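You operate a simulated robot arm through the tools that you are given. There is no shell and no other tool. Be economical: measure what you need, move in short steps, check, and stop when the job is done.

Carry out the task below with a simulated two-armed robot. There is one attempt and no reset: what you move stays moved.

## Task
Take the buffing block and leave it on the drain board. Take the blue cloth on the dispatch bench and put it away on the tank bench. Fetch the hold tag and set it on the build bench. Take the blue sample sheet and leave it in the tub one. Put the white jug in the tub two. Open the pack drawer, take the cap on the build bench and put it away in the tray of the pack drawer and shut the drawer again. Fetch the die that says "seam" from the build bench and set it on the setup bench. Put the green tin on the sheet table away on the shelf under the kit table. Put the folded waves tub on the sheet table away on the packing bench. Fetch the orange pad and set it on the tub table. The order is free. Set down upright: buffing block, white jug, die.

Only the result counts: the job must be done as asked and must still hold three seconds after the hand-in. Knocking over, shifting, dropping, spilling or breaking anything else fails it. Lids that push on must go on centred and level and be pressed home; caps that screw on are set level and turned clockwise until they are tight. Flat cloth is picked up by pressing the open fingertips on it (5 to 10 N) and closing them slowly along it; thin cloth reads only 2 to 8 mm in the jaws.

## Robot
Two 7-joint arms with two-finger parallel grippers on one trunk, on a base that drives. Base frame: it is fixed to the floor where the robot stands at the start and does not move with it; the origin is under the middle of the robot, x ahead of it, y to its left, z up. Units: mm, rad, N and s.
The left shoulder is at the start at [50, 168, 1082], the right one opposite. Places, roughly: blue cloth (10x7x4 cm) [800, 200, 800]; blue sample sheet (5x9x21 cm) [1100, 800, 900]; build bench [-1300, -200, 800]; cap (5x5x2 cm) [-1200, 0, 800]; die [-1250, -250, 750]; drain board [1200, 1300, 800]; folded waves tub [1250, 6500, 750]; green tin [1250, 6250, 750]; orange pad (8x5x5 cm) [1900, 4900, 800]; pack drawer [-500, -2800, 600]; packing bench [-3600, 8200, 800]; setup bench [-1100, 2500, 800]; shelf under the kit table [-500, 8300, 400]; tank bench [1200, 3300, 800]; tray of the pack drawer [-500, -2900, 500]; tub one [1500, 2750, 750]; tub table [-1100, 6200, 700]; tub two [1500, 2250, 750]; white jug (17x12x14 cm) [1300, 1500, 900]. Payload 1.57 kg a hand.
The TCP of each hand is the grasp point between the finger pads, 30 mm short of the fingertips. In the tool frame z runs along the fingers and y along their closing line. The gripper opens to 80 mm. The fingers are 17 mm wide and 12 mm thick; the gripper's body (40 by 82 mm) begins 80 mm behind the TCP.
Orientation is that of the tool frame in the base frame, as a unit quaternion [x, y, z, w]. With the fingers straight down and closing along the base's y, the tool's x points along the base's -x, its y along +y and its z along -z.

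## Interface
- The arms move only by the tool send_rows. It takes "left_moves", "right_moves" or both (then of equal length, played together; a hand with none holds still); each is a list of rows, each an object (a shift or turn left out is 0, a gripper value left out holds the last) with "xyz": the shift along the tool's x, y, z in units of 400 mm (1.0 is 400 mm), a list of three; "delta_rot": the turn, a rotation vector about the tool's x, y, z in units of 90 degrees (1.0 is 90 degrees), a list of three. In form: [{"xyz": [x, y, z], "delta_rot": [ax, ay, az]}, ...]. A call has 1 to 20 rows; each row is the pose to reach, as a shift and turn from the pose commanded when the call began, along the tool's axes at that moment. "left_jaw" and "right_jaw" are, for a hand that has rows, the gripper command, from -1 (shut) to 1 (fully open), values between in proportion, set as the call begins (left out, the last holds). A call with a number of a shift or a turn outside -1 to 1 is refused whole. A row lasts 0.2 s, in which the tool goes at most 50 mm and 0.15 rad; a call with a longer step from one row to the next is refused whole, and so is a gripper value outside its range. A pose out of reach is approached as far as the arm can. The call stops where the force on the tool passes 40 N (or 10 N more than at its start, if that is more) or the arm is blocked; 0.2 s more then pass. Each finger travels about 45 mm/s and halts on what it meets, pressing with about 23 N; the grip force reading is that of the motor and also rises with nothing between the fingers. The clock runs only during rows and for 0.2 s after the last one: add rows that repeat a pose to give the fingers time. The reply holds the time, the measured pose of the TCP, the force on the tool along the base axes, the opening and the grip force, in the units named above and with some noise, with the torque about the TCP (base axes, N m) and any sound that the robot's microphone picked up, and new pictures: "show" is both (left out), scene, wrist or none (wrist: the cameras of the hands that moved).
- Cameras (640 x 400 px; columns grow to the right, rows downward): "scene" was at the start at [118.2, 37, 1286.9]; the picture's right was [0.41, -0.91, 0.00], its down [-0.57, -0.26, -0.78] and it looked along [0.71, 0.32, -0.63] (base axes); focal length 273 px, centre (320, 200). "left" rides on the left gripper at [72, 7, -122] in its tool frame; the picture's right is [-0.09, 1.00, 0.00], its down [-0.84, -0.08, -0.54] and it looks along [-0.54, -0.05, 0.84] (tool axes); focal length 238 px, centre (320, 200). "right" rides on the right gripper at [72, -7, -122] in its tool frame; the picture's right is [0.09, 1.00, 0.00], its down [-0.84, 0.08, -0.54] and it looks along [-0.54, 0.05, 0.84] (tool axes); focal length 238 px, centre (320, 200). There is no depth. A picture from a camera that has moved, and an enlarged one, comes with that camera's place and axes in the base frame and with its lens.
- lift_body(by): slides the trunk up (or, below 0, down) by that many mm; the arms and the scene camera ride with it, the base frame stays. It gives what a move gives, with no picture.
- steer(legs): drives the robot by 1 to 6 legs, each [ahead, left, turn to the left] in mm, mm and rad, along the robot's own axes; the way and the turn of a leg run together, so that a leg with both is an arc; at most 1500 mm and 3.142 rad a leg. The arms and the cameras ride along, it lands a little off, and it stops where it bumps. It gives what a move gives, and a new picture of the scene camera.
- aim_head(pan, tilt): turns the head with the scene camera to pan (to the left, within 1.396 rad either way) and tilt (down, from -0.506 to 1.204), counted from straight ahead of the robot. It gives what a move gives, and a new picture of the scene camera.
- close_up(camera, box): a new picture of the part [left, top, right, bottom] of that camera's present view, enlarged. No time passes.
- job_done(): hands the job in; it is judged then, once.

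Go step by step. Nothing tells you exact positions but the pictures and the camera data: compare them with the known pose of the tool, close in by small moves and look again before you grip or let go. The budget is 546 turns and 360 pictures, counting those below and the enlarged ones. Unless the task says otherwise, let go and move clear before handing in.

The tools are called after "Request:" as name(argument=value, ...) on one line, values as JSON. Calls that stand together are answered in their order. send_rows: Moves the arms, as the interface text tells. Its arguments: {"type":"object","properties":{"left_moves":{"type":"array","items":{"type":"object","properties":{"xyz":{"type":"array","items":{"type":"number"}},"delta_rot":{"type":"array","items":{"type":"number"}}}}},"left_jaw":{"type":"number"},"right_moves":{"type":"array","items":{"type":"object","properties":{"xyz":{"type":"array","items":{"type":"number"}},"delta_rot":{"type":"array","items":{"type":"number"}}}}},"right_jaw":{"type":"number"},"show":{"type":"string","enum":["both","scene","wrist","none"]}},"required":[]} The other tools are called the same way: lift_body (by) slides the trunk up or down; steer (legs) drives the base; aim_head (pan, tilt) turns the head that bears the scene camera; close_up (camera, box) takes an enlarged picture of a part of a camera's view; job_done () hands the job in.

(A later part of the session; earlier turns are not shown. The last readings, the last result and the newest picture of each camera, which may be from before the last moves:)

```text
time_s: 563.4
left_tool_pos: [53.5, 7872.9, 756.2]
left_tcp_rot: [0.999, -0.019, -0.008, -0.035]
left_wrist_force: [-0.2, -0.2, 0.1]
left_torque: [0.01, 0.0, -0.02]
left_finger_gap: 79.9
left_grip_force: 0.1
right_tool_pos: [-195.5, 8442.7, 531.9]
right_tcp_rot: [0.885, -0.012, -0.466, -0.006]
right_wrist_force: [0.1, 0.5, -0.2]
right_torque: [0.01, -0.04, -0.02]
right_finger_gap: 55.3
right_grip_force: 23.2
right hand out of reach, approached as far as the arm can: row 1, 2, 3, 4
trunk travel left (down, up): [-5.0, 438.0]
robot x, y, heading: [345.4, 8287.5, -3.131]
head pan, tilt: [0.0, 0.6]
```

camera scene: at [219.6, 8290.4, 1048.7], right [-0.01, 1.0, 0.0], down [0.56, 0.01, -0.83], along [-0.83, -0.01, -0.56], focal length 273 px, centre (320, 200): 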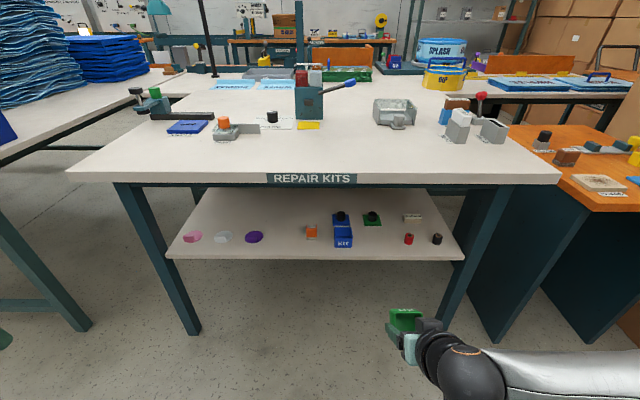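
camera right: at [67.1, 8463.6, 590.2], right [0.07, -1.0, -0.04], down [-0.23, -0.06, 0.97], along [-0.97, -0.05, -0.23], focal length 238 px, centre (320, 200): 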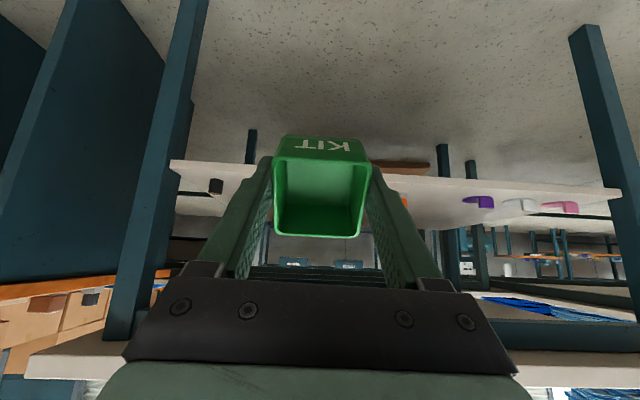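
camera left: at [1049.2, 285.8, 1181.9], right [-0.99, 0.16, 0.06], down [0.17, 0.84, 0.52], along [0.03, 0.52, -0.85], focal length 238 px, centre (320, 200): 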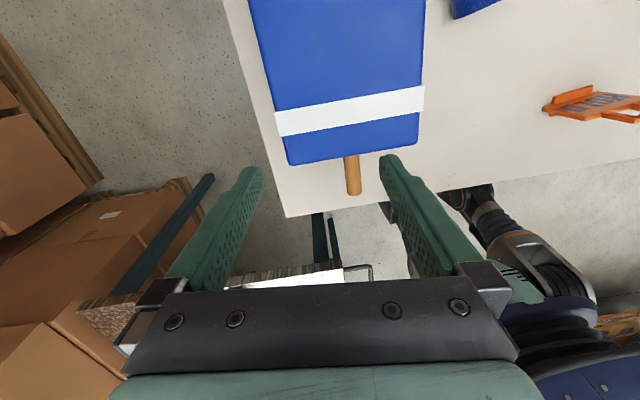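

Request:
send_rows(right_moves=[{"xyz": [0.06, 0.0, 0.04]}, {"xyz": [0.12, 0.0, 0.08]}, {"xyz": [0.12, 0, 0.08]}], show="both")

```text
time_s: 564.2
left_tool_pos: [54.8, 7873.2, 755.6]
left_tcp_rot: [0.999, -0.019, -0.007, -0.034]
left_wrist_force: [0.9, -1.0, -0.3]
left_torque: [-0.03, 0.01, 0.02]
left_finger_gap: 80.3
left_grip_force: 0.1
right_tool_pos: [-208.4, 8410.1, 493.4]
right_tcp_rot: [0.882, -0.009, -0.47, -0.001]
right_wrist_force: [0.2, -0.4, -0.9]
right_torque: [0.0, -0.03, 0.01]
right_finger_gap: 55.3
right_grip_force: 23.0
right hand out of reach, approached as far as the arm can: row 1, 2, 3
trunk travel left (down, up): [-5.0, 438.0]
robot x, y, heading: [350.6, 8292.2, -3.134]
head pan, tilt: [0.0, 0.6]
camera scene: at [219.6, 8290.4, 1048.7], right [-0.01, 1.0, 0.0], down [0.56, 0.01, -0.83], along [-0.82, -0.01, -0.57], focal length 273 px, centre (320, 200)
camera right: at [-67.7, 8415.4, 503.5], right [0.03, -1.0, -0.07], down [-0.02, -0.07, 1.0], along [-1.0, -0.03, -0.02], focal length 238 px, centre (320, 200)
```

scene: 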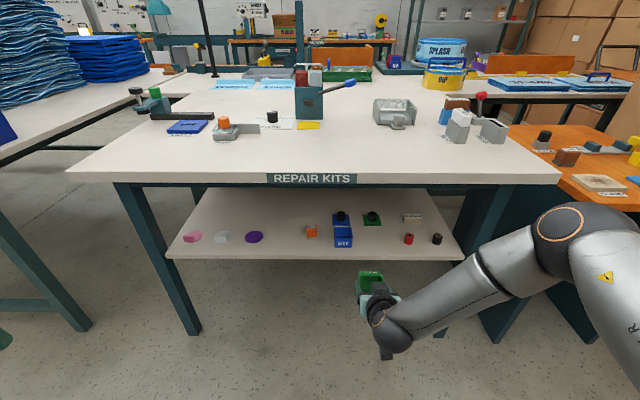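
right: 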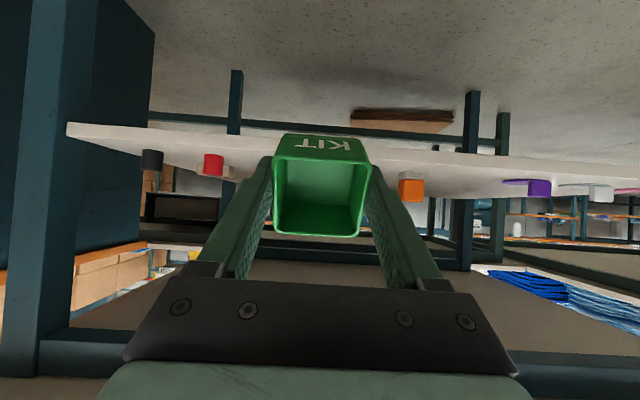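

The hand is at shelf height with about 30 mm clearance. I'll shift right to the free gap and drive the tin in over the shelf.

Request:
steer(legs=[[0, -76, 0], [150, 0, 0]])

Request:
send_rows(right_moves=[{"xyz": [0, 0, 0]}], show="both")

```text
time_s: 566.2
left_tool_pos: [-97.2, 7947.2, 755.5]
left_tcp_rot: [0.999, -0.018, -0.008, -0.035]
left_wrist_force: [0.4, -0.5, 0.7]
left_torque: [0.02, 0.0, 0.04]
left_finger_gap: 79.9
left_grip_force: 0.1
right_tool_pos: [-359.9, 8484.2, 493.8]
right_tcp_rot: [0.882, -0.01, -0.471, -0.001]
right_wrist_force: [-0.2, 0.0, -1.0]
right_torque: [0.0, -0.02, -0.01]
right_finger_gap: 55.2
right_grip_force: 23.1
trunk travel left (down, up): [-5.0, 438.0]
robot x, y, heading: [197.0, 8365.7, -3.129]
head pan, tilt: [0.0, 0.6]
camera scene: at [68.3, 8364.9, 1048.7], right [-0.01, 1.0, 0.0], down [0.56, 0.01, -0.83], along [-0.83, -0.01, -0.56], focal length 273 px, centre (320, 200)
```

scene: 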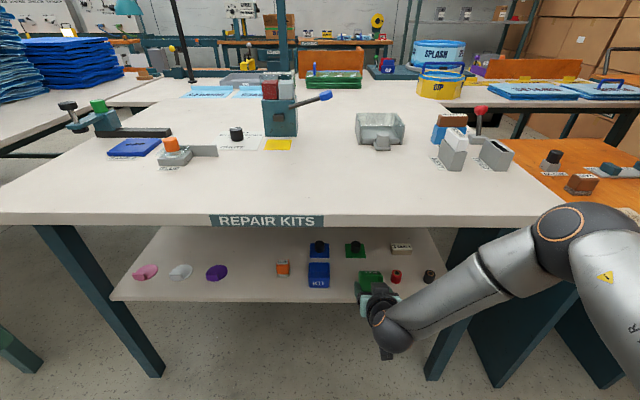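

```text
time_s: 566.6
left_tool_pos: [-96.4, 7946.6, 753.9]
left_tcp_rot: [0.999, -0.019, -0.007, -0.034]
left_wrist_force: [0.1, 0.1, -0.9]
left_torque: [0.04, -0.01, -0.03]
left_finger_gap: 79.8
left_grip_force: 0.0
right_tool_pos: [-358.9, 8484.3, 495.3]
right_tcp_rot: [0.882, -0.009, -0.471, -0.002]
right_wrist_force: [0.0, 0.1, -0.1]
right_torque: [-0.03, 0.0, 0.02]
right_finger_gap: 55.0
right_grip_force: 22.6
trunk travel left (down, up): [-5.0, 438.0]
robot x, y, heading: [194.8, 8366.2, -3.132]
head pan, tilt: [0.0, 0.6]
camera scene: at [68.3, 8364.9, 1048.7], right [-0.01, 1.0, 0.0], down [0.56, 0.01, -0.83], along [-0.82, -0.01, -0.56], focal length 273 px, centre (320, 200)
camera right: at [-218.9, 8489.8, 503.7], right [0.03, -1.0, -0.07], down [-0.02, -0.07, 1.0], along [-1.0, -0.03, -0.02], focal length 238 px, centre (320, 200)
```

scene: 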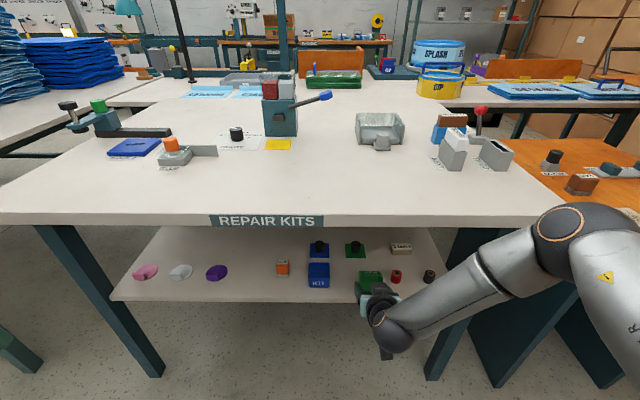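
right: 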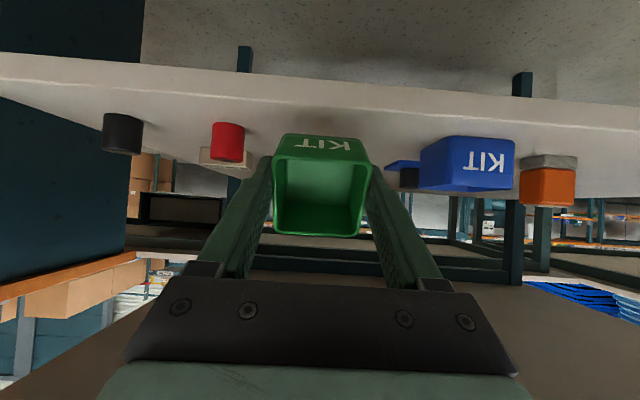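

There's clearance between the red cap and the blue KIT box. I'll drive 70 mm further in.

Request:
steer(legs=[[72, 0, 0]])

Request:
send_rows(right_moves=[{"xyz": [0.02, 0, 0.013]}, {"xyz": [0.03, 0, 0.02]}, {"xyz": [0.04, 0, 0.027]}], show="both")

```text
time_s: 567.6
left_tool_pos: [-167.4, 7946.3, 755.5]
left_tcp_rot: [0.999, -0.019, -0.007, -0.035]
left_wrist_force: [-0.9, 0.4, -0.3]
left_torque: [-0.01, -0.02, 0.03]
left_finger_gap: 79.8
left_grip_force: 0.1
right_tool_pos: [-430.2, 8484.6, 494.6]
right_tcp_rot: [0.882, -0.01, -0.472, -0.002]
right_wrist_force: [-0.4, 1.3, -1.5]
right_torque: [0.01, -0.04, -0.01]
right_finger_gap: 54.9
right_grip_force: 23.2
trunk travel left (down, up): [-5.0, 438.0]
robot x, y, heading: [124.5, 8362.2, -3.128]
head pan, tilt: [0.0, 0.6]
camera scene: at [-2.8, 8364.1, 1048.7], right [-0.01, 1.0, 0.0], down [0.56, 0.01, -0.83], along [-0.83, -0.01, -0.56], focal length 273 px, centre (320, 200)
```

scene: 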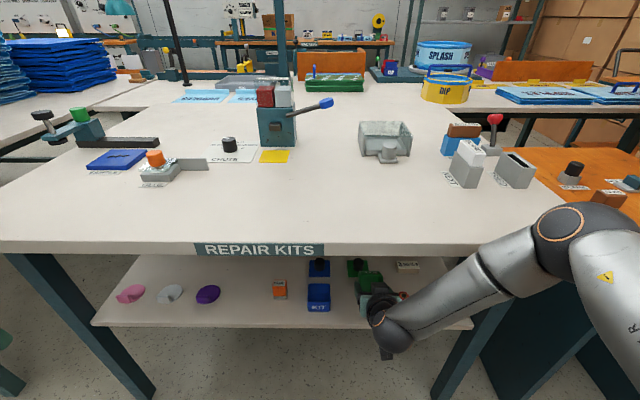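

```text
time_s: 568.4
left_tool_pos: [-167.9, 7947.2, 756.9]
left_tcp_rot: [0.999, -0.019, -0.008, -0.034]
left_wrist_force: [0.6, 0.5, -0.4]
left_torque: [0.0, 0.0, -0.02]
left_finger_gap: 80.0
left_grip_force: 0.1
right_tool_pos: [-433.9, 8479.3, 479.4]
right_tcp_rot: [0.883, -0.011, -0.47, -0.004]
right_wrist_force: [1.4, 1.0, 6.1]
right_torque: [-0.14, 0.05, 0.02]
right_finger_gap: 55.2
right_grip_force: 22.8
right hand out of reach, approached as far as the arm can: row 3
trunk travel left (down, up): [-5.0, 438.0]
robot x, y, heading: [125.4, 8362.1, -3.132]
head pan, tilt: [0.0, 0.6]
camera scene: at [-2.4, 8364.1, 1048.9], right [-0.01, 1.0, 0.0], down [0.56, 0.01, -0.83], along [-0.83, -0.01, -0.56], focal length 273 px, centre (320, 200)
camera right: at [-292.3, 8483.9, 488.4], right [0.03, -1.0, -0.07], down [-0.02, -0.07, 1.0], along [-1.0, -0.03, -0.02], focal length 238 px, centre (320, 200)
```

scene: 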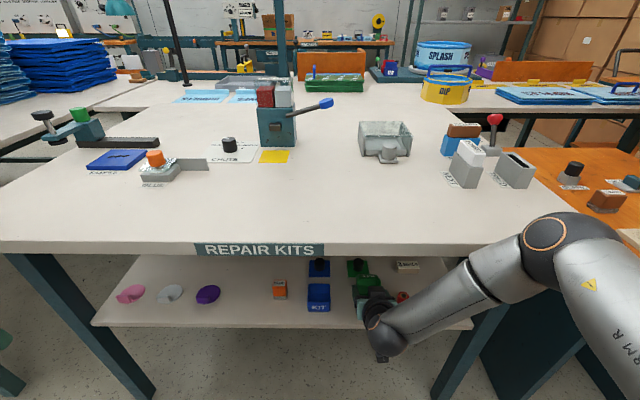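
right: 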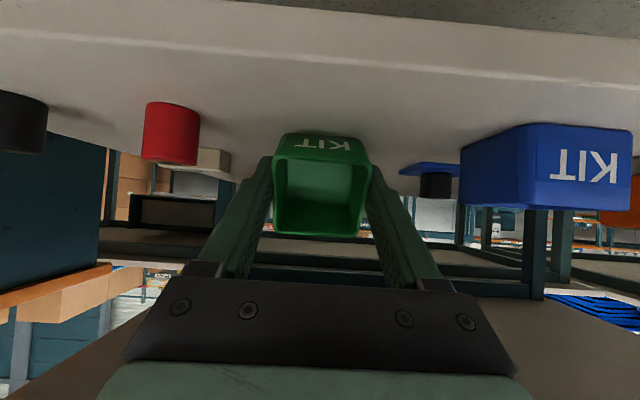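

The tin's near edge touches the shelf. I'll press down a little so it turns flat in the grip.

Request:
send_rows(right_moves=[{"xyz": [0.01, 0, 0.007]}, {"xyz": [0.02, 0, 0.014]}, {"xyz": [0.03, 0, 0.02]}, {"xyz": [0.04, 0, 0.027]}], show="wrist")

```text
time_s: 569.2
left_tool_pos: [-167.0, 7947.2, 756.0]
left_tcp_rot: [0.999, -0.019, -0.007, -0.035]
left_wrist_force: [0.4, 0.1, -0.7]
left_torque: [-0.01, 0.01, 0.01]
left_finger_gap: 80.2
left_grip_force: 0.0
right_tool_pos: [-441.2, 8474.2, 477.3]
right_tcp_rot: [0.877, -0.014, -0.48, -0.006]
right_wrist_force: [-1.2, -1.0, 10.2]
right_torque: [-0.08, 0.2, 0.01]
right_finger_gap: 55.2
right_grip_force: 23.0
right hand out of reach, approached as far as the arm can: row 2, 3
trunk travel left (down, up): [-5.0, 438.0]
robot x, y, heading: [124.3, 8364.7, -3.135]
head pan, tilt: [0.0, 0.6]
stopped in row 3 (right hand): the force on the tool passed its limit (the readings are from after the stop); the commanded pose is now the measured one
camera right: at [-299.7, 8478.6, 483.3], right [0.02, -1.0, -0.07], down [0.0, -0.07, 1.0], along [-1.0, -0.02, 0.0], focal length 238 px, centre (320, 200)
```

right: 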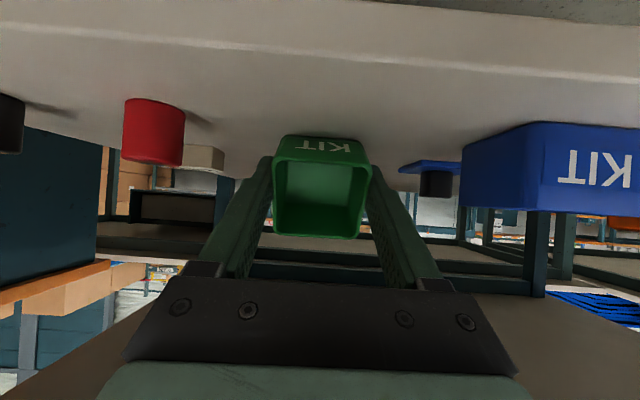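

The tin won't turn, and it would tip onto its face from here. I'll reduce the pitch by about 11° so it settles on its base when released.

Request:
send_rows(right_moves=[{"xyz": [-0.012, 0, -0.006], "delta_rot": [0, 0.06, 0]}, {"xyz": [-0.014, 0, -0.008], "delta_rot": [0, 0.12, 0]}, {"xyz": [-0.012, 0, -0.006], "delta_rot": [0, 0.13, 0]}], show="both")

```text
time_s: 570.0
left_tool_pos: [-167.7, 7945.5, 756.3]
left_tcp_rot: [0.999, -0.018, -0.007, -0.034]
left_wrist_force: [0.5, -0.4, 0.2]
left_torque: [-0.05, 0.02, 0.01]
left_finger_gap: 80.1
left_grip_force: 0.0
right_tool_pos: [-438.7, 8476.5, 480.5]
right_tcp_rot: [0.923, -0.013, -0.384, -0.004]
right_wrist_force: [0.5, 1.9, 9.0]
right_torque: [0.02, 0.05, 0.02]
right_finger_gap: 55.4
right_grip_force: 22.7
trunk travel left (down, up): [-5.0, 438.0]
robot x, y, heading: [124.2, 8364.3, -3.131]
head pan, tilt: [0.0, 0.6]
camera scene: at [-2.0, 8364.3, 1048.9], right [-0.01, 1.0, 0.0], down [0.56, 0.01, -0.83], along [-0.83, -0.01, -0.56], focal length 273 px, centre (320, 200)
camera right: at [-302.7, 8479.8, 516.4], right [0.04, -1.0, -0.06], down [-0.21, -0.07, 0.98], along [-0.98, -0.02, -0.21], focal length 238 px, centre (320, 200)
```

scene: 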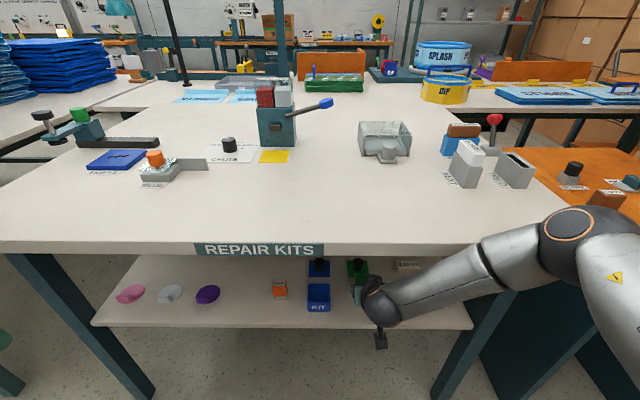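
right: 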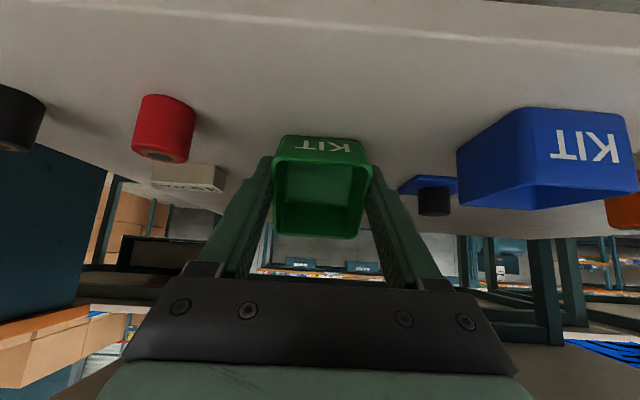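

Pitch is now 45° with the edge on the shelf. I'll release.

Request:
send_rows(right_moves=[{"xyz": [0, 0, 0]}, {"xyz": [0, 0, 0]}, {"xyz": [0, 0, 0]}, {"xyz": [0, 0, 0]}], right_jaw=0.8, show="wrist")

```text
time_s: 571.0
left_tool_pos: [-167.8, 7946.6, 755.5]
left_tcp_rot: [0.999, -0.019, -0.007, -0.034]
left_wrist_force: [0.4, 0.3, -0.1]
left_torque: [-0.01, -0.03, 0.01]
left_finger_gap: 80.0
left_grip_force: 0.0
right_tool_pos: [-439.4, 8476.0, 480.9]
right_tcp_rot: [0.923, -0.013, -0.385, -0.004]
right_wrist_force: [-0.1, -0.8, -0.1]
right_torque: [0.0, 0.0, 0.02]
right_finger_gap: 71.9
right_grip_force: 0.0
trunk travel left (down, up): [-5.0, 438.0]
robot x, y, heading: [126.6, 8360.6, -3.137]
head pan, tilt: [0.0, 0.6]
camera right: at [-302.6, 8479.6, 515.5], right [0.04, -1.0, -0.06], down [-0.21, -0.07, 0.98], along [-0.98, -0.02, -0.21], focal length 238 px, centre (320, 200)
```

right: 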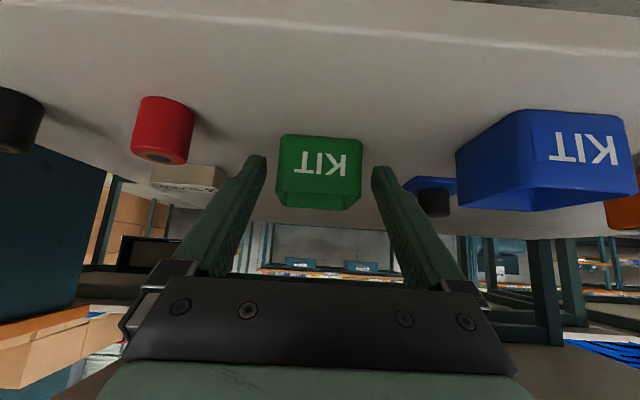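

The tin settled upright on the shelf. I'll back straight out.

Request:
steer(legs=[[-350, 0, 0]])

```text
time_s: 573.3
left_tool_pos: [179.0, 7949.8, 755.2]
left_tcp_rot: [0.999, -0.018, -0.007, -0.034]
left_wrist_force: [-0.5, -0.7, 0.1]
left_torque: [0.01, 0.0, 0.02]
left_finger_gap: 80.1
left_grip_force: 0.0
right_tool_pos: [-93.9, 8478.3, 479.2]
right_tcp_rot: [0.923, -0.013, -0.385, -0.004]
right_wrist_force: [0.0, 0.6, 0.5]
right_torque: [0.0, 0.01, 0.01]
right_finger_gap: 72.1
right_grip_force: 0.0
trunk travel left (down, up): [-5.0, 438.0]
robot x, y, heading: [474.0, 8365.4, -3.13]
head pan, tilt: [0.0, 0.6]
camera scene: at [342.8, 8367.6, 1048.7], right [-0.01, 1.0, 0.0], down [0.56, 0.01, -0.83], along [-0.82, -0.01, -0.56], focal length 273 px, centre (320, 200)
```

scene: 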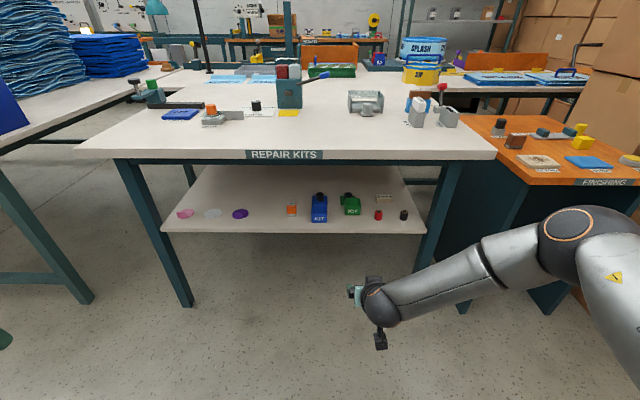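

Now I'll restore the posture and go back for the folded WAVES tub.

Request:
lift_body(by=365)

Request:
send_rows(right_moves=[{"xyz": [0, 0, -0.03], "delta_rot": [0, 0.09, 0]}, {"xyz": [0, 0, -0.06], "delta_rot": [0, 0.18, 0]}, {"xyz": [0, 0, -0.09], "delta_rot": [0, 0.27, 0]}, {"xyz": [0, 0, -0.12], "delta_rot": [0, 0.36, 0]}, {"xyz": [0, 0, -0.15], "delta_rot": [0, 0.44, 0]}, {"xyz": [0, 0, -0.18], "delta_rot": [0, 0.5, 0]}], right_jaw=1, show="none")

```text
time_s: 576.8
left_tool_pos: [179.1, 7950.6, 1120.8]
left_tcp_rot: [0.999, -0.018, -0.008, -0.034]
left_wrist_force: [0.2, -0.6, 0.0]
left_torque: [0.0, 0.01, 0.02]
left_finger_gap: 80.0
left_grip_force: 0.1
right_tool_pos: [-95.0, 8478.7, 843.7]
right_tcp_rot: [0.923, -0.014, -0.385, -0.005]
right_wrist_force: [0.9, 0.2, -0.7]
right_torque: [-0.01, -0.02, -0.02]
right_finger_gap: 72.1
right_grip_force: 0.1
trunk travel left (down, up): [-370.0, 73.0]
robot x, y, heading: [474.1, 8366.0, -3.123]
head pan, tilt: [0.0, 0.6]
```

```text
time_s: 578.2
left_tool_pos: [179.1, 7949.6, 1121.7]
left_tcp_rot: [0.999, -0.019, -0.007, -0.034]
left_wrist_force: [-0.1, -1.0, -0.4]
left_torque: [0.01, 0.0, -0.05]
left_finger_gap: 80.1
left_grip_force: 0.1
right_tool_pos: [-43.1, 8476.7, 896.1]
right_tcp_rot: [1.0, -0.014, 0.0, 0.001]
right_wrist_force: [0.5, -0.8, -0.9]
right_torque: [0.01, -0.03, -0.01]
right_finger_gap: 79.9
right_grip_force: 0.1
trunk travel left (down, up): [-370.0, 73.0]
robot x, y, heading: [474.8, 8369.2, -3.13]
head pan, tilt: [0.0, 0.6]
```

Request:
steer(legs=[[0, 0, 1.565], [0, -150, 0], [1400, 0, 0], [700, 0, 0], [0, 0, 2.26]])

Request:
aim_head(pan=-0.6, tilt=0.65)

```text
time_s: 598.8
left_tool_pos: [292.1, 6781.6, 1121.0]
left_tcp_rot: [-0.313, 0.949, -0.03, 0.018]
left_wrist_force: [0.6, -0.2, 0.0]
left_torque: [0.0, -0.03, -0.01]
left_finger_gap: 80.3
left_grip_force: 0.1
right_tool_pos: [794.1, 6507.5, 896.2]
right_tcp_rot: [-0.317, 0.948, 0.001, 0.001]
right_wrist_force: [0.2, 0.6, -1.3]
right_torque: [-0.01, 0.0, -0.01]
right_finger_gap: 80.2
right_grip_force: 0.0
trunk travel left (down, up): [-370.0, 73.0]
robot x, y, heading: [325.8, 6272.7, 0.687]
head pan, tilt: [0.0, 0.6]
camera scene: at [423.4, 6355.3, 1413.7], right [0.63, -0.77, 0.0], down [-0.44, -0.36, -0.83], along [0.64, 0.52, -0.56], focal length 273 px, centre (320, 200)
```

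scene: 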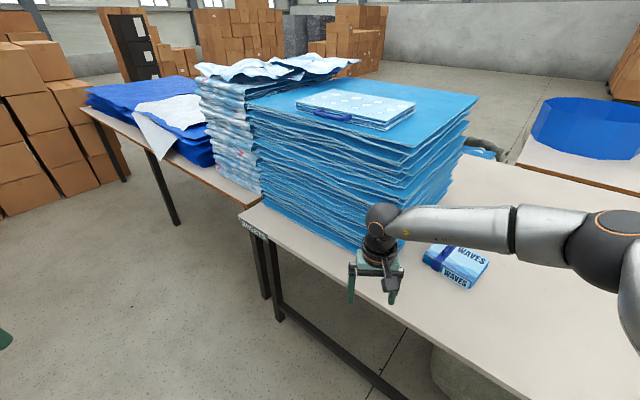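

```text
time_s: 599.8
left_tool_pos: [291.7, 6780.8, 1120.8]
left_tcp_rot: [-0.313, 0.949, -0.029, 0.018]
left_wrist_force: [0.0, 0.0, 0.5]
left_torque: [0.04, 0.0, 0.02]
left_finger_gap: 79.9
left_grip_force: 0.1
right_tool_pos: [794.5, 6506.7, 895.9]
right_tcp_rot: [-0.317, 0.948, 0.002, 0.001]
right_wrist_force: [0.4, 0.1, 0.0]
right_torque: [0.04, 0.04, -0.03]
right_finger_gap: 79.8
right_grip_force: 0.0
trunk travel left (down, up): [-370.0, 73.0]
robot x, y, heading: [322.8, 6272.1, 0.685]
head pan, tilt: [-0.6, 0.649]
camera scene: at [441.5, 6306.7, 1409.4], right [0.08, -1.0, 0.0], down [-0.6, -0.05, -0.8], along [0.79, 0.07, -0.6], focal length 273 px, centre (320, 200)
```

scene: 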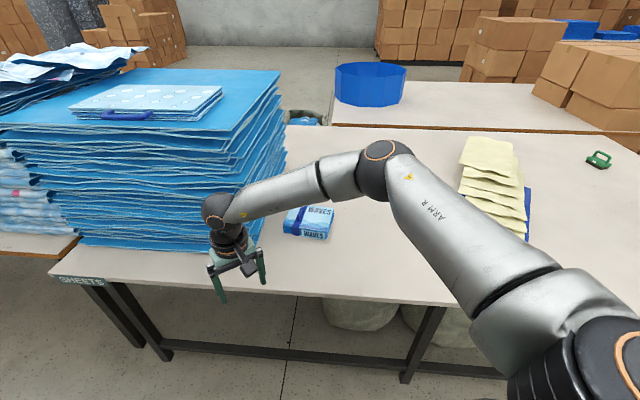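

The stack and the WAVES packet look undisturbed. I'll move the right hand clear of the stack before driving closer.

Request:
send_rows(right_moves=[{"xyz": [0.06, -0.07, -0.05]}, {"xyz": [0.12, -0.14, -0.1]}, {"xyz": [0.18, -0.215, -0.15]}, {"xyz": [0.24, -0.29, -0.2]}, {"xyz": [0.3, -0.36, -0.25]}, {"xyz": [0.36, -0.43, -0.25]}, {"xyz": [0.42, -0.5, -0.25]}, {"xyz": [0.48, -0.575, -0.25]}, {"xyz": [0.54, -0.65, -0.25]}], show="none")

```text
time_s: 601.8
left_tool_pos: [291.9, 6780.1, 1119.6]
left_tcp_rot: [-0.314, 0.949, -0.03, 0.018]
left_wrist_force: [-0.6, 0.6, -0.8]
left_torque: [0.02, -0.01, 0.0]
left_finger_gap: 79.9
left_grip_force: 0.0
right_tool_pos: [778.7, 6168.7, 994.8]
right_tcp_rot: [-0.319, 0.948, 0.001, 0.002]
right_wrist_force: [-0.3, -0.2, 0.2]
right_torque: [-0.01, 0.01, -0.03]
right_finger_gap: 80.0
right_grip_force: 0.0
trunk travel left (down, up): [-370.0, 73.0]
robot x, y, heading: [324.6, 6272.8, 0.683]
head pan, tilt: [-0.6, 0.649]
```

Request:
steer(legs=[[231, -72, 0]])

Request:
send_rows(right_moves=[{"xyz": [-0.07, 0.05, 0.03], "delta_rot": [0, 0, 0.08]}, {"xyz": [-0.14, 0.1, 0.06], "delta_rot": [0, 0, 0.16]}, {"xyz": [-0.21, 0.12, 0.08], "delta_rot": [0, 0, 0.24]}, {"xyz": [-0.28, 0.12, 0.08], "delta_rot": [0, 0, 0.32]}, {"xyz": [-0.28, 0.12, 0.08], "delta_rot": [0, 0, 0.4]}])

```text
time_s: 603.5
left_tool_pos: [514.9, 6870.4, 1120.1]
left_tcp_rot: [-0.313, 0.949, -0.03, 0.018]
left_wrist_force: [-0.5, 0.0, -0.6]
left_torque: [-0.03, -0.01, -0.03]
left_finger_gap: 80.4
left_grip_force: 0.0
right_tool_pos: [1002.4, 6259.2, 995.3]
right_tcp_rot: [-0.318, 0.948, 0.002, 0.001]
right_wrist_force: [0.8, 0.7, -1.1]
right_torque: [-0.01, 0.04, 0.01]
right_finger_gap: 80.1
right_grip_force: 0.1
trunk travel left (down, up): [-370.0, 73.0]
robot x, y, heading: [548.3, 6361.9, 0.685]
head pan, tilt: [-0.6, 0.649]
camera scene: at [665.7, 6396.3, 1409.3], right [0.09, -1.0, 0.0], down [-0.6, -0.05, -0.8], along [0.79, 0.07, -0.61], focal length 273 px, centre (320, 200)
```

scene: 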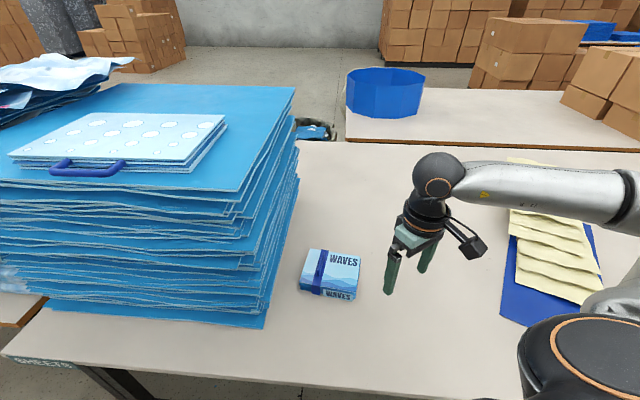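

```text
time_s: 604.7
left_tool_pos: [515.7, 6870.2, 1120.0]
left_tcp_rot: [-0.314, 0.949, -0.03, 0.019]
left_wrist_force: [0.2, -0.6, -0.7]
left_torque: [0.0, 0.02, -0.01]
left_finger_gap: 80.1
left_grip_force: 0.1
right_tool_pos: [1063.9, 6365.3, 963.1]
right_tcp_rot: [-0.009, 1.0, 0.002, 0.001]
right_wrist_force: [0.5, 0.0, -0.7]
right_torque: [-0.01, 0.03, 0.02]
right_finger_gap: 79.7
right_grip_force: 0.2
trunk travel left (down, up): [-370.0, 73.0]
robot x, y, heading: [546.6, 6362.2, 0.682]
head pan, tilt: [-0.6, 0.649]
camera scene: at [664.9, 6395.9, 1409.4], right [0.09, -1.0, 0.0], down [-0.6, -0.05, -0.8], along [0.79, 0.07, -0.6], focal length 273 px, centre (320, 200)
camera right: at [991.2, 6357.7, 1085.7], right [-0.11, 0.99, 0.0], down [0.83, 0.09, 0.54], along [0.54, 0.06, -0.84], focal length 238 px, centre (320, 200)
```

scene: 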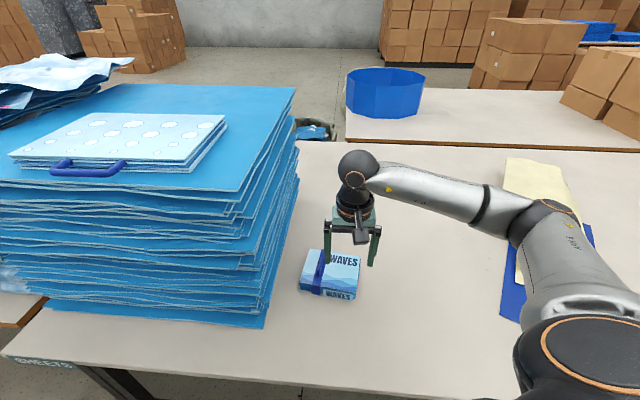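
right: 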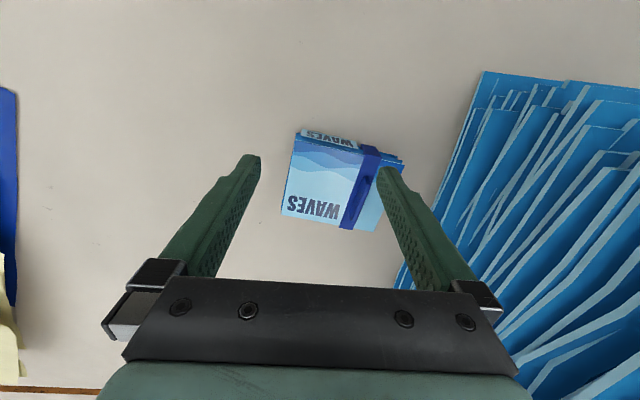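

Request:
close_up(camera="right", box=[260, 110, 430, 240])

Request:
close_up(camera="scene", box=[280, 230, 400, 310])

```text
3.08 times, centred on (345, 175) of right
camera zoom: at [991.2, 6357.7, 1085.7], right [-0.11, 0.99, 0.0], down [0.83, 0.09, 0.54], along [0.54, 0.06, -0.84], focal length 733 px, centre (243, 277)
```

zoom: 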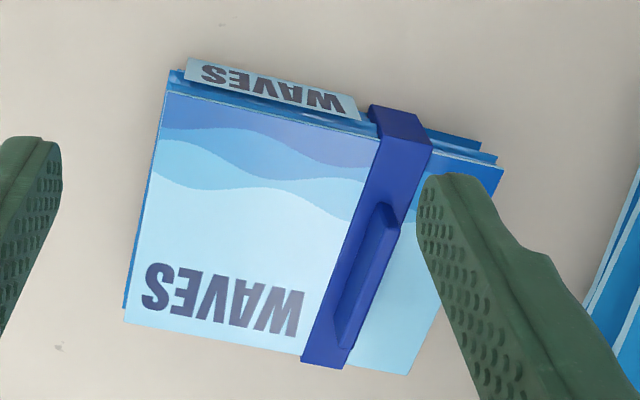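

```text
5.00 times, centred on (340, 270) of scene
camera zoom: at [664.9, 6395.9, 1409.4], right [0.09, -1.0, 0.0], down [-0.6, -0.05, -0.8], along [0.79, 0.07, -0.6], focal length 1366 px, centre (220, -150)
```

zoom: 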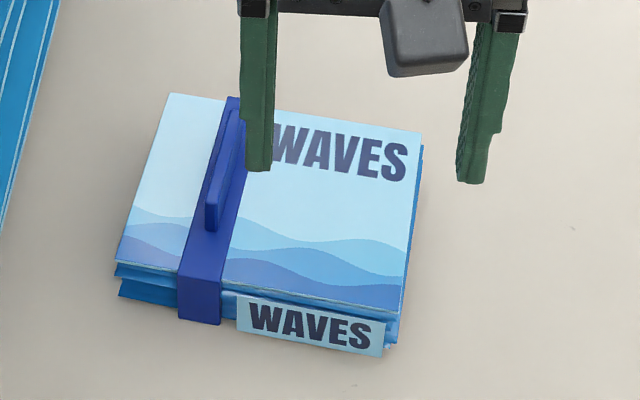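

The packet has a raised bar on its strap, lying along x at about (1171,6436). I'll grip that bar, moving above it first.

Request:
send_rows(right_moves=[{"xyz": [-0.07, 0.045, 0.04]}, {"xyz": [-0.14, 0.09, 0.08]}, {"xyz": [-0.21, 0.135, 0.14]}, {"xyz": [-0.27, 0.173, 0.2]}, {"xyz": [-0.27, 0.173, 0.26]}, {"xyz": [-0.27, 0.173, 0.26]}], right_jaw=0.0)

```text
time_s: 606.1
left_tool_pos: [516.3, 6871.6, 1120.5]
left_tcp_rot: [-0.314, 0.949, -0.03, 0.019]
left_wrist_force: [-0.2, -0.1, 0.6]
left_torque: [0.0, -0.02, 0.04]
left_finger_gap: 80.0
left_grip_force: 0.1
right_tool_pos: [1171.0, 6434.9, 858.4]
right_tcp_rot: [-0.011, 1.0, 0.001, 0.001]
right_wrist_force: [0.1, -0.1, 0.5]
right_torque: [0.0, -0.01, 0.01]
right_finger_gap: 39.9
right_grip_force: 0.1
trunk travel left (down, up): [-370.0, 73.0]
robot x, y, heading: [546.8, 6361.3, 0.686]
head pan, tilt: [-0.6, 0.649]
camera scene: at [665.0, 6396.1, 1409.4], right [0.09, -1.0, 0.0], down [-0.6, -0.05, -0.8], along [0.79, 0.07, -0.6], focal length 273 px, centre (320, 200)
camera right: at [1097.9, 6428.7, 982.1], right [-0.11, 0.99, 0.0], down [0.83, 0.09, 0.54], along [0.54, 0.06, -0.84], focal length 238 px, centre (320, 200)
```

scene: 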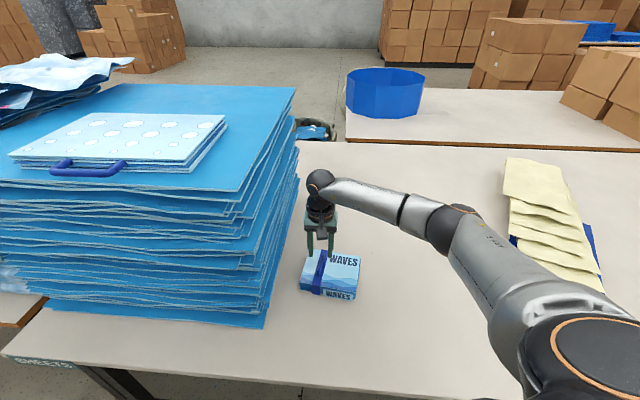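
right: 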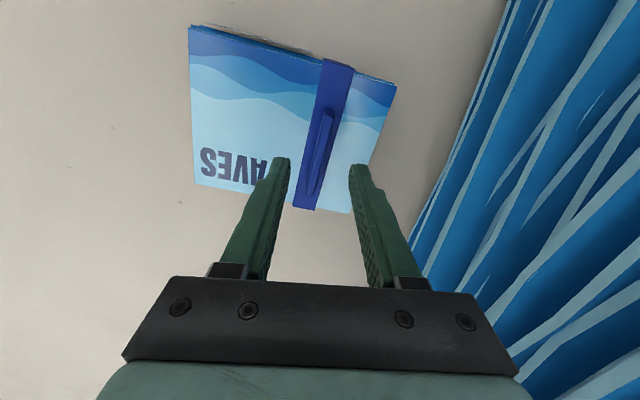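

Aligned. I'll lower gently until the tips touch the packet either side of the bar.

Request:
send_rows(right_moves=[{"xyz": [0, 0, 0.05], "delta_rot": [0, 0, 0.067]}, {"xyz": [0, 0, 0.085], "delta_rot": [0, 0, 0.067]}, {"xyz": [0, 0, 0.092], "delta_rot": [0, 0, 0.067]}, {"xyz": [0, 0, 0.1], "delta_rot": [0, 0, 0.067]}, {"xyz": [0, 0, 0.107], "delta_rot": [0, 0, 0.067]}, {"xyz": [0, 0, 0.112], "delta_rot": [0, 0, 0.067]}], show="wrist")

```text
time_s: 607.5
left_tool_pos: [515.2, 6871.2, 1120.3]
left_tcp_rot: [-0.314, 0.949, -0.03, 0.018]
left_wrist_force: [-0.3, 0.2, 0.3]
left_torque: [0.0, -0.01, -0.02]
left_finger_gap: 80.0
left_grip_force: 0.0
right_tool_pos: [1169.9, 6436.9, 813.6]
right_tcp_rot: [0.043, 0.999, 0.002, 0.002]
right_wrist_force: [-0.9, -1.0, 0.1]
right_torque: [0.01, -0.01, 0.01]
right_finger_gap: 39.9
right_grip_force: 0.1
trunk travel left (down, up): [-370.0, 73.0]
robot x, y, heading: [546.6, 6362.9, 0.685]
head pan, tilt: [-0.6, 0.649]
camera right: at [1097.5, 6436.9, 937.0], right [-0.01, 1.0, 0.0], down [0.84, 0.0, 0.54], along [0.54, 0.01, -0.84], focal length 238 px, centre (320, 200)
```

right: 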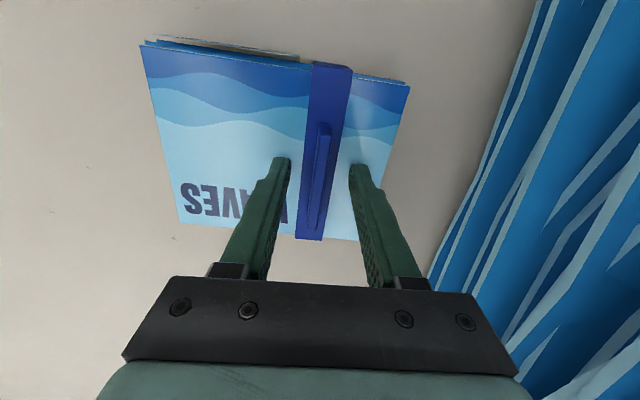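

Request:
send_rows(right_moves=[{"xyz": [0, 0, 0.01]}, {"xyz": [0, 0, 0.018]}, {"xyz": [0, 0, 0.025]}, {"xyz": [0, 0, 0.032]}, {"xyz": [0, 0, 0.038]}, {"xyz": [0, 0, 0.044]}, {"xyz": [0, 0, 0.05]}], show="wrist")

```text
time_s: 608.6
left_tool_pos: [513.9, 6870.1, 1121.0]
left_tcp_rot: [-0.313, 0.949, -0.03, 0.019]
left_wrist_force: [0.3, -0.2, -0.4]
left_torque: [-0.03, 0.02, -0.01]
left_finger_gap: 79.9
left_grip_force: 0.0
right_tool_pos: [1172.6, 6438.8, 810.0]
right_tcp_rot: [0.044, 0.999, 0.006, 0.004]
right_wrist_force: [-5.7, -2.9, 19.3]
right_torque: [-0.63, 0.36, -0.13]
right_finger_gap: 43.1
right_grip_force: 1.9
trunk travel left (down, up): [-370.0, 73.0]
robot x, y, heading: [546.5, 6356.8, 0.688]
head pan, tilt: [-0.6, 0.649]
stopped in row 5 (right hand): the force on the tool passed its limit (the readings are from after the stop); the commanded pose is now the measured one
camera right: at [1098.7, 6438.3, 932.3], right [0.0, 1.0, 0.01], down [0.84, 0.0, 0.55], along [0.55, 0.01, -0.84], focal length 238 px, centre (320, 200)
```

right: 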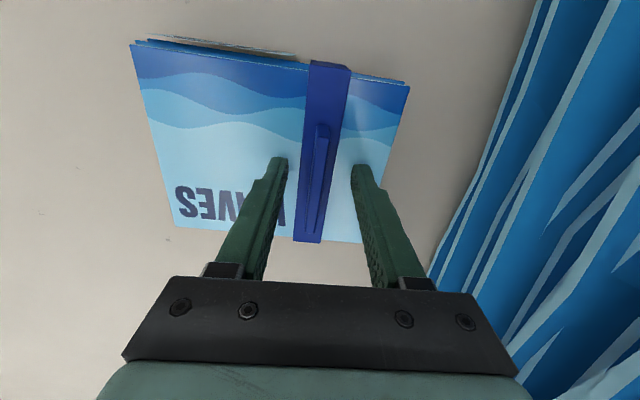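

The tips touch the packet top (about z 780). I'll ease up 2 mm and close on the bar.

Request:
send_rows(right_moves=[{"xyz": [0, 0, -0.007]}, {"xyz": [0, 0, -0.007]}, {"xyz": [0, 0, -0.007]}, {"xyz": [0, 0, -0.007]}, {"xyz": [0, 0, -0.007]}], right_jaw=-1, show="wrist")

```text
time_s: 609.8
left_tool_pos: [514.4, 6870.7, 1120.8]
left_tcp_rot: [-0.313, 0.949, -0.032, 0.018]
left_wrist_force: [0.5, 0.4, 0.7]
left_torque: [0.02, -0.01, -0.01]
left_finger_gap: 80.1
left_grip_force: 0.0
right_tool_pos: [1171.1, 6439.5, 809.9]
right_tcp_rot: [0.042, 0.999, 0.006, 0.004]
right_wrist_force: [-0.4, 5.2, 8.9]
right_torque: [-0.5, 0.19, -0.01]
right_finger_gap: 8.0
right_grip_force: 22.9
trunk travel left (down, up): [-370.0, 73.0]
robot x, y, heading: [548.3, 6364.8, 0.688]
head pan, tilt: [-0.6, 0.649]
camera right: at [1098.1, 6438.9, 932.3], right [-0.01, 1.0, 0.01], down [0.84, 0.0, 0.55], along [0.55, 0.01, -0.84], focal length 238 px, centre (320, 200)
```

right: 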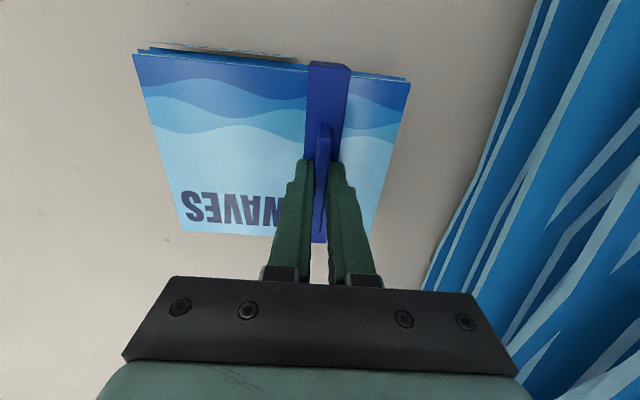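

Gripped on the bar (8 mm). I'll lift a little and check how it hangs.

Request:
send_rows(right_moves=[{"xyz": [0, 0, -0.03]}, {"xyz": [0, 0, -0.07]}, {"xyz": [0, 0, -0.14]}, {"xyz": [0, 0, -0.22]}, {"xyz": [0, 0, -0.22]}])

```text
time_s: 611.0
left_tool_pos: [515.7, 6869.7, 1121.4]
left_tcp_rot: [-0.314, 0.949, -0.03, 0.017]
left_wrist_force: [-0.2, 0.0, -1.0]
left_torque: [0.03, -0.02, 0.01]
left_finger_gap: 79.9
left_grip_force: 0.0
right_tool_pos: [1172.2, 6436.0, 897.0]
right_tcp_rot: [0.044, 0.999, 0.004, 0.002]
right_wrist_force: [0.2, 0.4, -4.6]
right_torque: [0.11, -0.01, 0.02]
right_finger_gap: 7.6
right_grip_force: 23.5
trunk travel left (down, up): [-370.0, 73.0]
robot x, y, heading: [545.5, 6363.7, 0.682]
head pan, tilt: [-0.6, 0.649]
camera scene: at [665.6, 6396.0, 1409.3], right [0.09, -1.0, 0.0], down [-0.6, -0.05, -0.8], along [0.79, 0.07, -0.61], focal length 273 px, centre (320, 200)
camera right: at [1099.5, 6436.8, 1019.3], right [-0.01, 1.0, 0.01], down [0.84, 0.0, 0.55], along [0.55, 0.01, -0.84], focal length 238 px, centre (320, 200)
```

scene: 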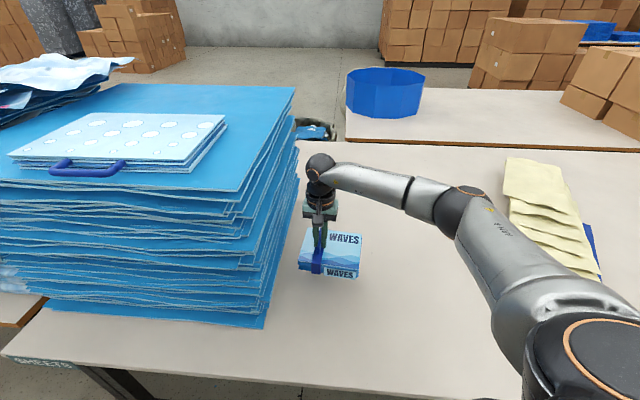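
right: 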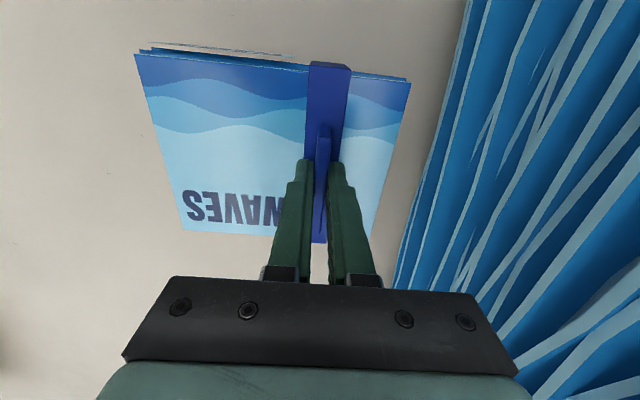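

It hangs level, about 0.46 kg. I'll lift further and draw it back away from the stack.

Request:
send_rows(right_moves=[{"xyz": [0, 0, -0.1]}, {"xyz": [0, -0.02, -0.2]}, {"xyz": [0.08, -0.06, -0.24]}, {"xyz": [0.17, -0.1, -0.26]}, {"xyz": [0.26, -0.15, -0.26]}, {"xyz": [0.35, -0.2, -0.26]}, {"xyz": [0.44, -0.25, -0.26]}], show="none")

```text
time_s: 612.6
left_tool_pos: [514.2, 6870.2, 1120.3]
left_tcp_rot: [-0.314, 0.949, -0.03, 0.018]
left_wrist_force: [-0.9, 0.6, 0.2]
left_torque: [-0.02, -0.02, 0.01]
left_finger_gap: 80.3
left_grip_force: 0.1
right_tool_pos: [985.7, 6350.9, 1000.2]
right_tcp_rot: [0.043, 0.999, 0.005, 0.004]
right_wrist_force: [0.7, -0.1, -4.6]
right_torque: [0.12, -0.02, -0.03]
right_finger_gap: 7.8
right_grip_force: 23.3
trunk travel left (down, up): [-370.0, 73.0]
robot x, y, heading: [551.9, 6361.6, 0.687]
head pan, tilt: [-0.6, 0.649]
```

Request:
steer(legs=[[-340, 0, 0], [0, 0, -2.258], [1400, 0, 0], [450, 0, 0], [0, 0, -1.571], [1300, 0, 0]])

Request:
aim_head(pan=-0.3, tilt=0.3)

```text
time_s: 635.9
left_tool_pos: [-550.9, 3901.6, 1120.7]
left_tcp_rot: [0.999, -0.024, -0.007, -0.035]
left_wrist_force: [-1.1, 0.2, -0.2]
left_torque: [0.01, 0.01, -0.02]
left_finger_gap: 79.9
left_grip_force: 0.0
right_tool_pos: [-586.6, 4602.3, 997.8]
right_tcp_rot: [0.926, -0.378, -0.003, 0.002]
right_wrist_force: [0.1, 0.7, -3.1]
right_torque: [-0.07, 0.07, 0.0]
right_finger_gap: 7.7
right_grip_force: 22.8
trunk travel left (down, up): [-370.0, 73.0]
robot x, y, heading: [-253.0, 4316.3, 3.145]
head pan, tilt: [-0.6, 0.649]
stopped in leg 6: the robot was blocked; the commanded pose is now the measured one
camera scene: at [-365.1, 4366.9, 1409.3], right [0.57, 0.82, 0.0], down [0.5, -0.34, -0.8], along [-0.66, 0.45, -0.61], focal length 273 px, centre (320, 200)
```

scene: 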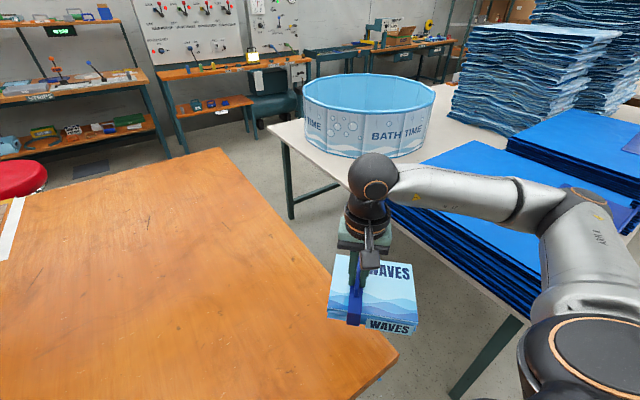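

```text
time_s: 636.7
left_tool_pos: [-550.5, 3902.2, 1120.4]
left_tcp_rot: [0.999, -0.025, -0.006, -0.034]
left_wrist_force: [0.4, 0.6, 0.2]
left_torque: [0.0, 0.04, -0.01]
left_finger_gap: 79.8
left_grip_force: 0.1
right_tool_pos: [-587.4, 4602.7, 997.8]
right_tcp_rot: [0.926, -0.377, -0.002, 0.004]
right_wrist_force: [-0.2, -0.5, -3.4]
right_torque: [-0.08, 0.09, 0.02]
right_finger_gap: 7.8
right_grip_force: 22.9
trunk travel left (down, up): [-370.0, 73.0]
robot x, y, heading: [-253.4, 4315.6, 3.147]
head pan, tilt: [-0.3, 0.3]
camera scene: at [-382.3, 4345.5, 1441.1], right [0.3, 0.95, 0.0], down [0.28, -0.09, -0.95], along [-0.91, 0.28, -0.3], focal length 273 px, centre (320, 200)
```

scene: 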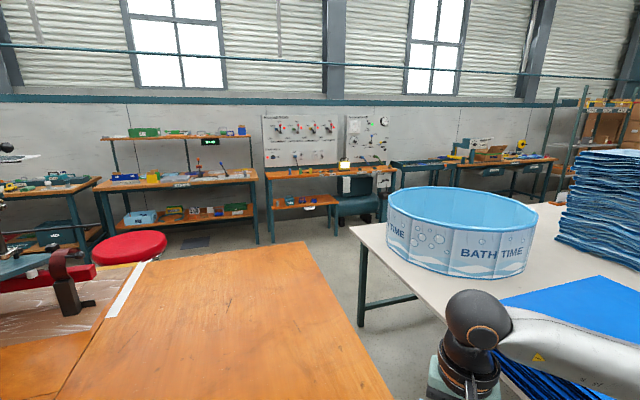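

The way is blocked by the wooden bench, so I'll back off and take the wider aisle at y≈1450 to the west.

Request:
steer(legs=[[-380, 0, 0], [0, 0, 1.571], [1450, 0, 0], [1400, 0, 0], [0, 0, -1.571], [1200, 0, 0]])

Request:
steer(legs=[[1000, 0, 0]])

```text
time_s: 665.9
left_tool_pos: [-1386.6, 1086.0, 1121.3]
left_tcp_rot: [0.999, -0.033, -0.006, -0.034]
left_wrist_force: [-1.1, 0.2, 0.2]
left_torque: [0.02, -0.01, 0.0]
left_finger_gap: 80.0
left_grip_force: 0.1
right_tool_pos: [-1409.0, 1785.4, 998.4]
right_tcp_rot: [0.923, -0.385, -0.003, 0.003]
right_wrist_force: [0.1, 0.1, -3.3]
right_torque: [-0.09, 0.06, 0.0]
right_finger_gap: 7.7
right_grip_force: 23.1
trunk travel left (down, up): [-370.0, 73.0]
robot x, y, heading: [-1082.4, 1494.0, 3.121]
head pan, tilt: [-0.3, 0.3]
camera scene: at [-1210.4, 1525.6, 1441.1], right [0.31, 0.95, 0.0], down [0.28, -0.09, -0.96], along [-0.91, 0.3, -0.3], focal length 273 px, centre (320, 200)
```

scene: 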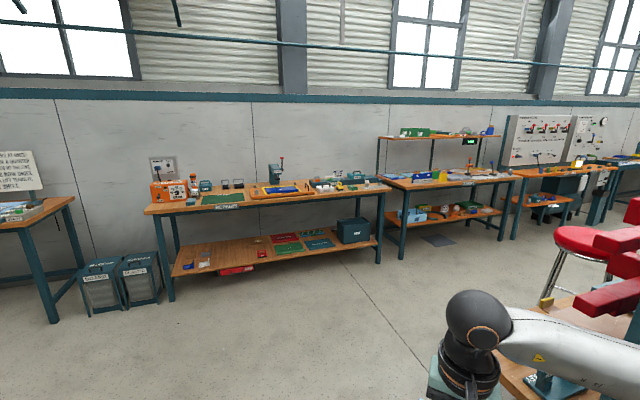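

```text
time_s: 671.1
left_tool_pos: [-2391.6, 1112.7, 1120.4]
left_tcp_rot: [0.999, -0.038, -0.006, -0.035]
left_wrist_force: [0.0, -0.4, 0.2]
left_torque: [0.01, -0.02, 0.01]
left_finger_gap: 80.2
left_grip_force: 0.1
right_tool_pos: [-2406.8, 1813.8, 997.6]
right_tcp_rot: [0.921, -0.39, -0.003, 0.003]
right_wrist_force: [0.2, 0.6, -3.8]
right_torque: [-0.12, 0.04, 0.01]
right_finger_gap: 7.9
right_grip_force: 23.3
trunk travel left (down, up): [-370.0, 73.0]
robot x, y, heading: [-2080.2, 1519.1, 3.111]
head pan, tilt: [-0.3, 0.3]
camera scene: at [-2210.6, 1551.0, 1441.1], right [0.32, 0.95, 0.0], down [0.28, -0.1, -0.96], along [-0.9, 0.31, -0.3], focal length 273 px, centre (320, 200)
```

scene: 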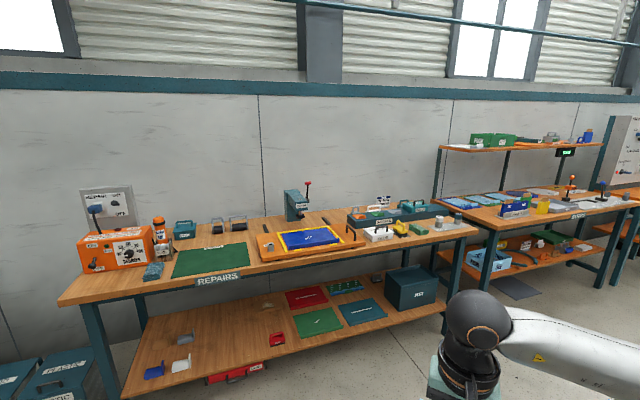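

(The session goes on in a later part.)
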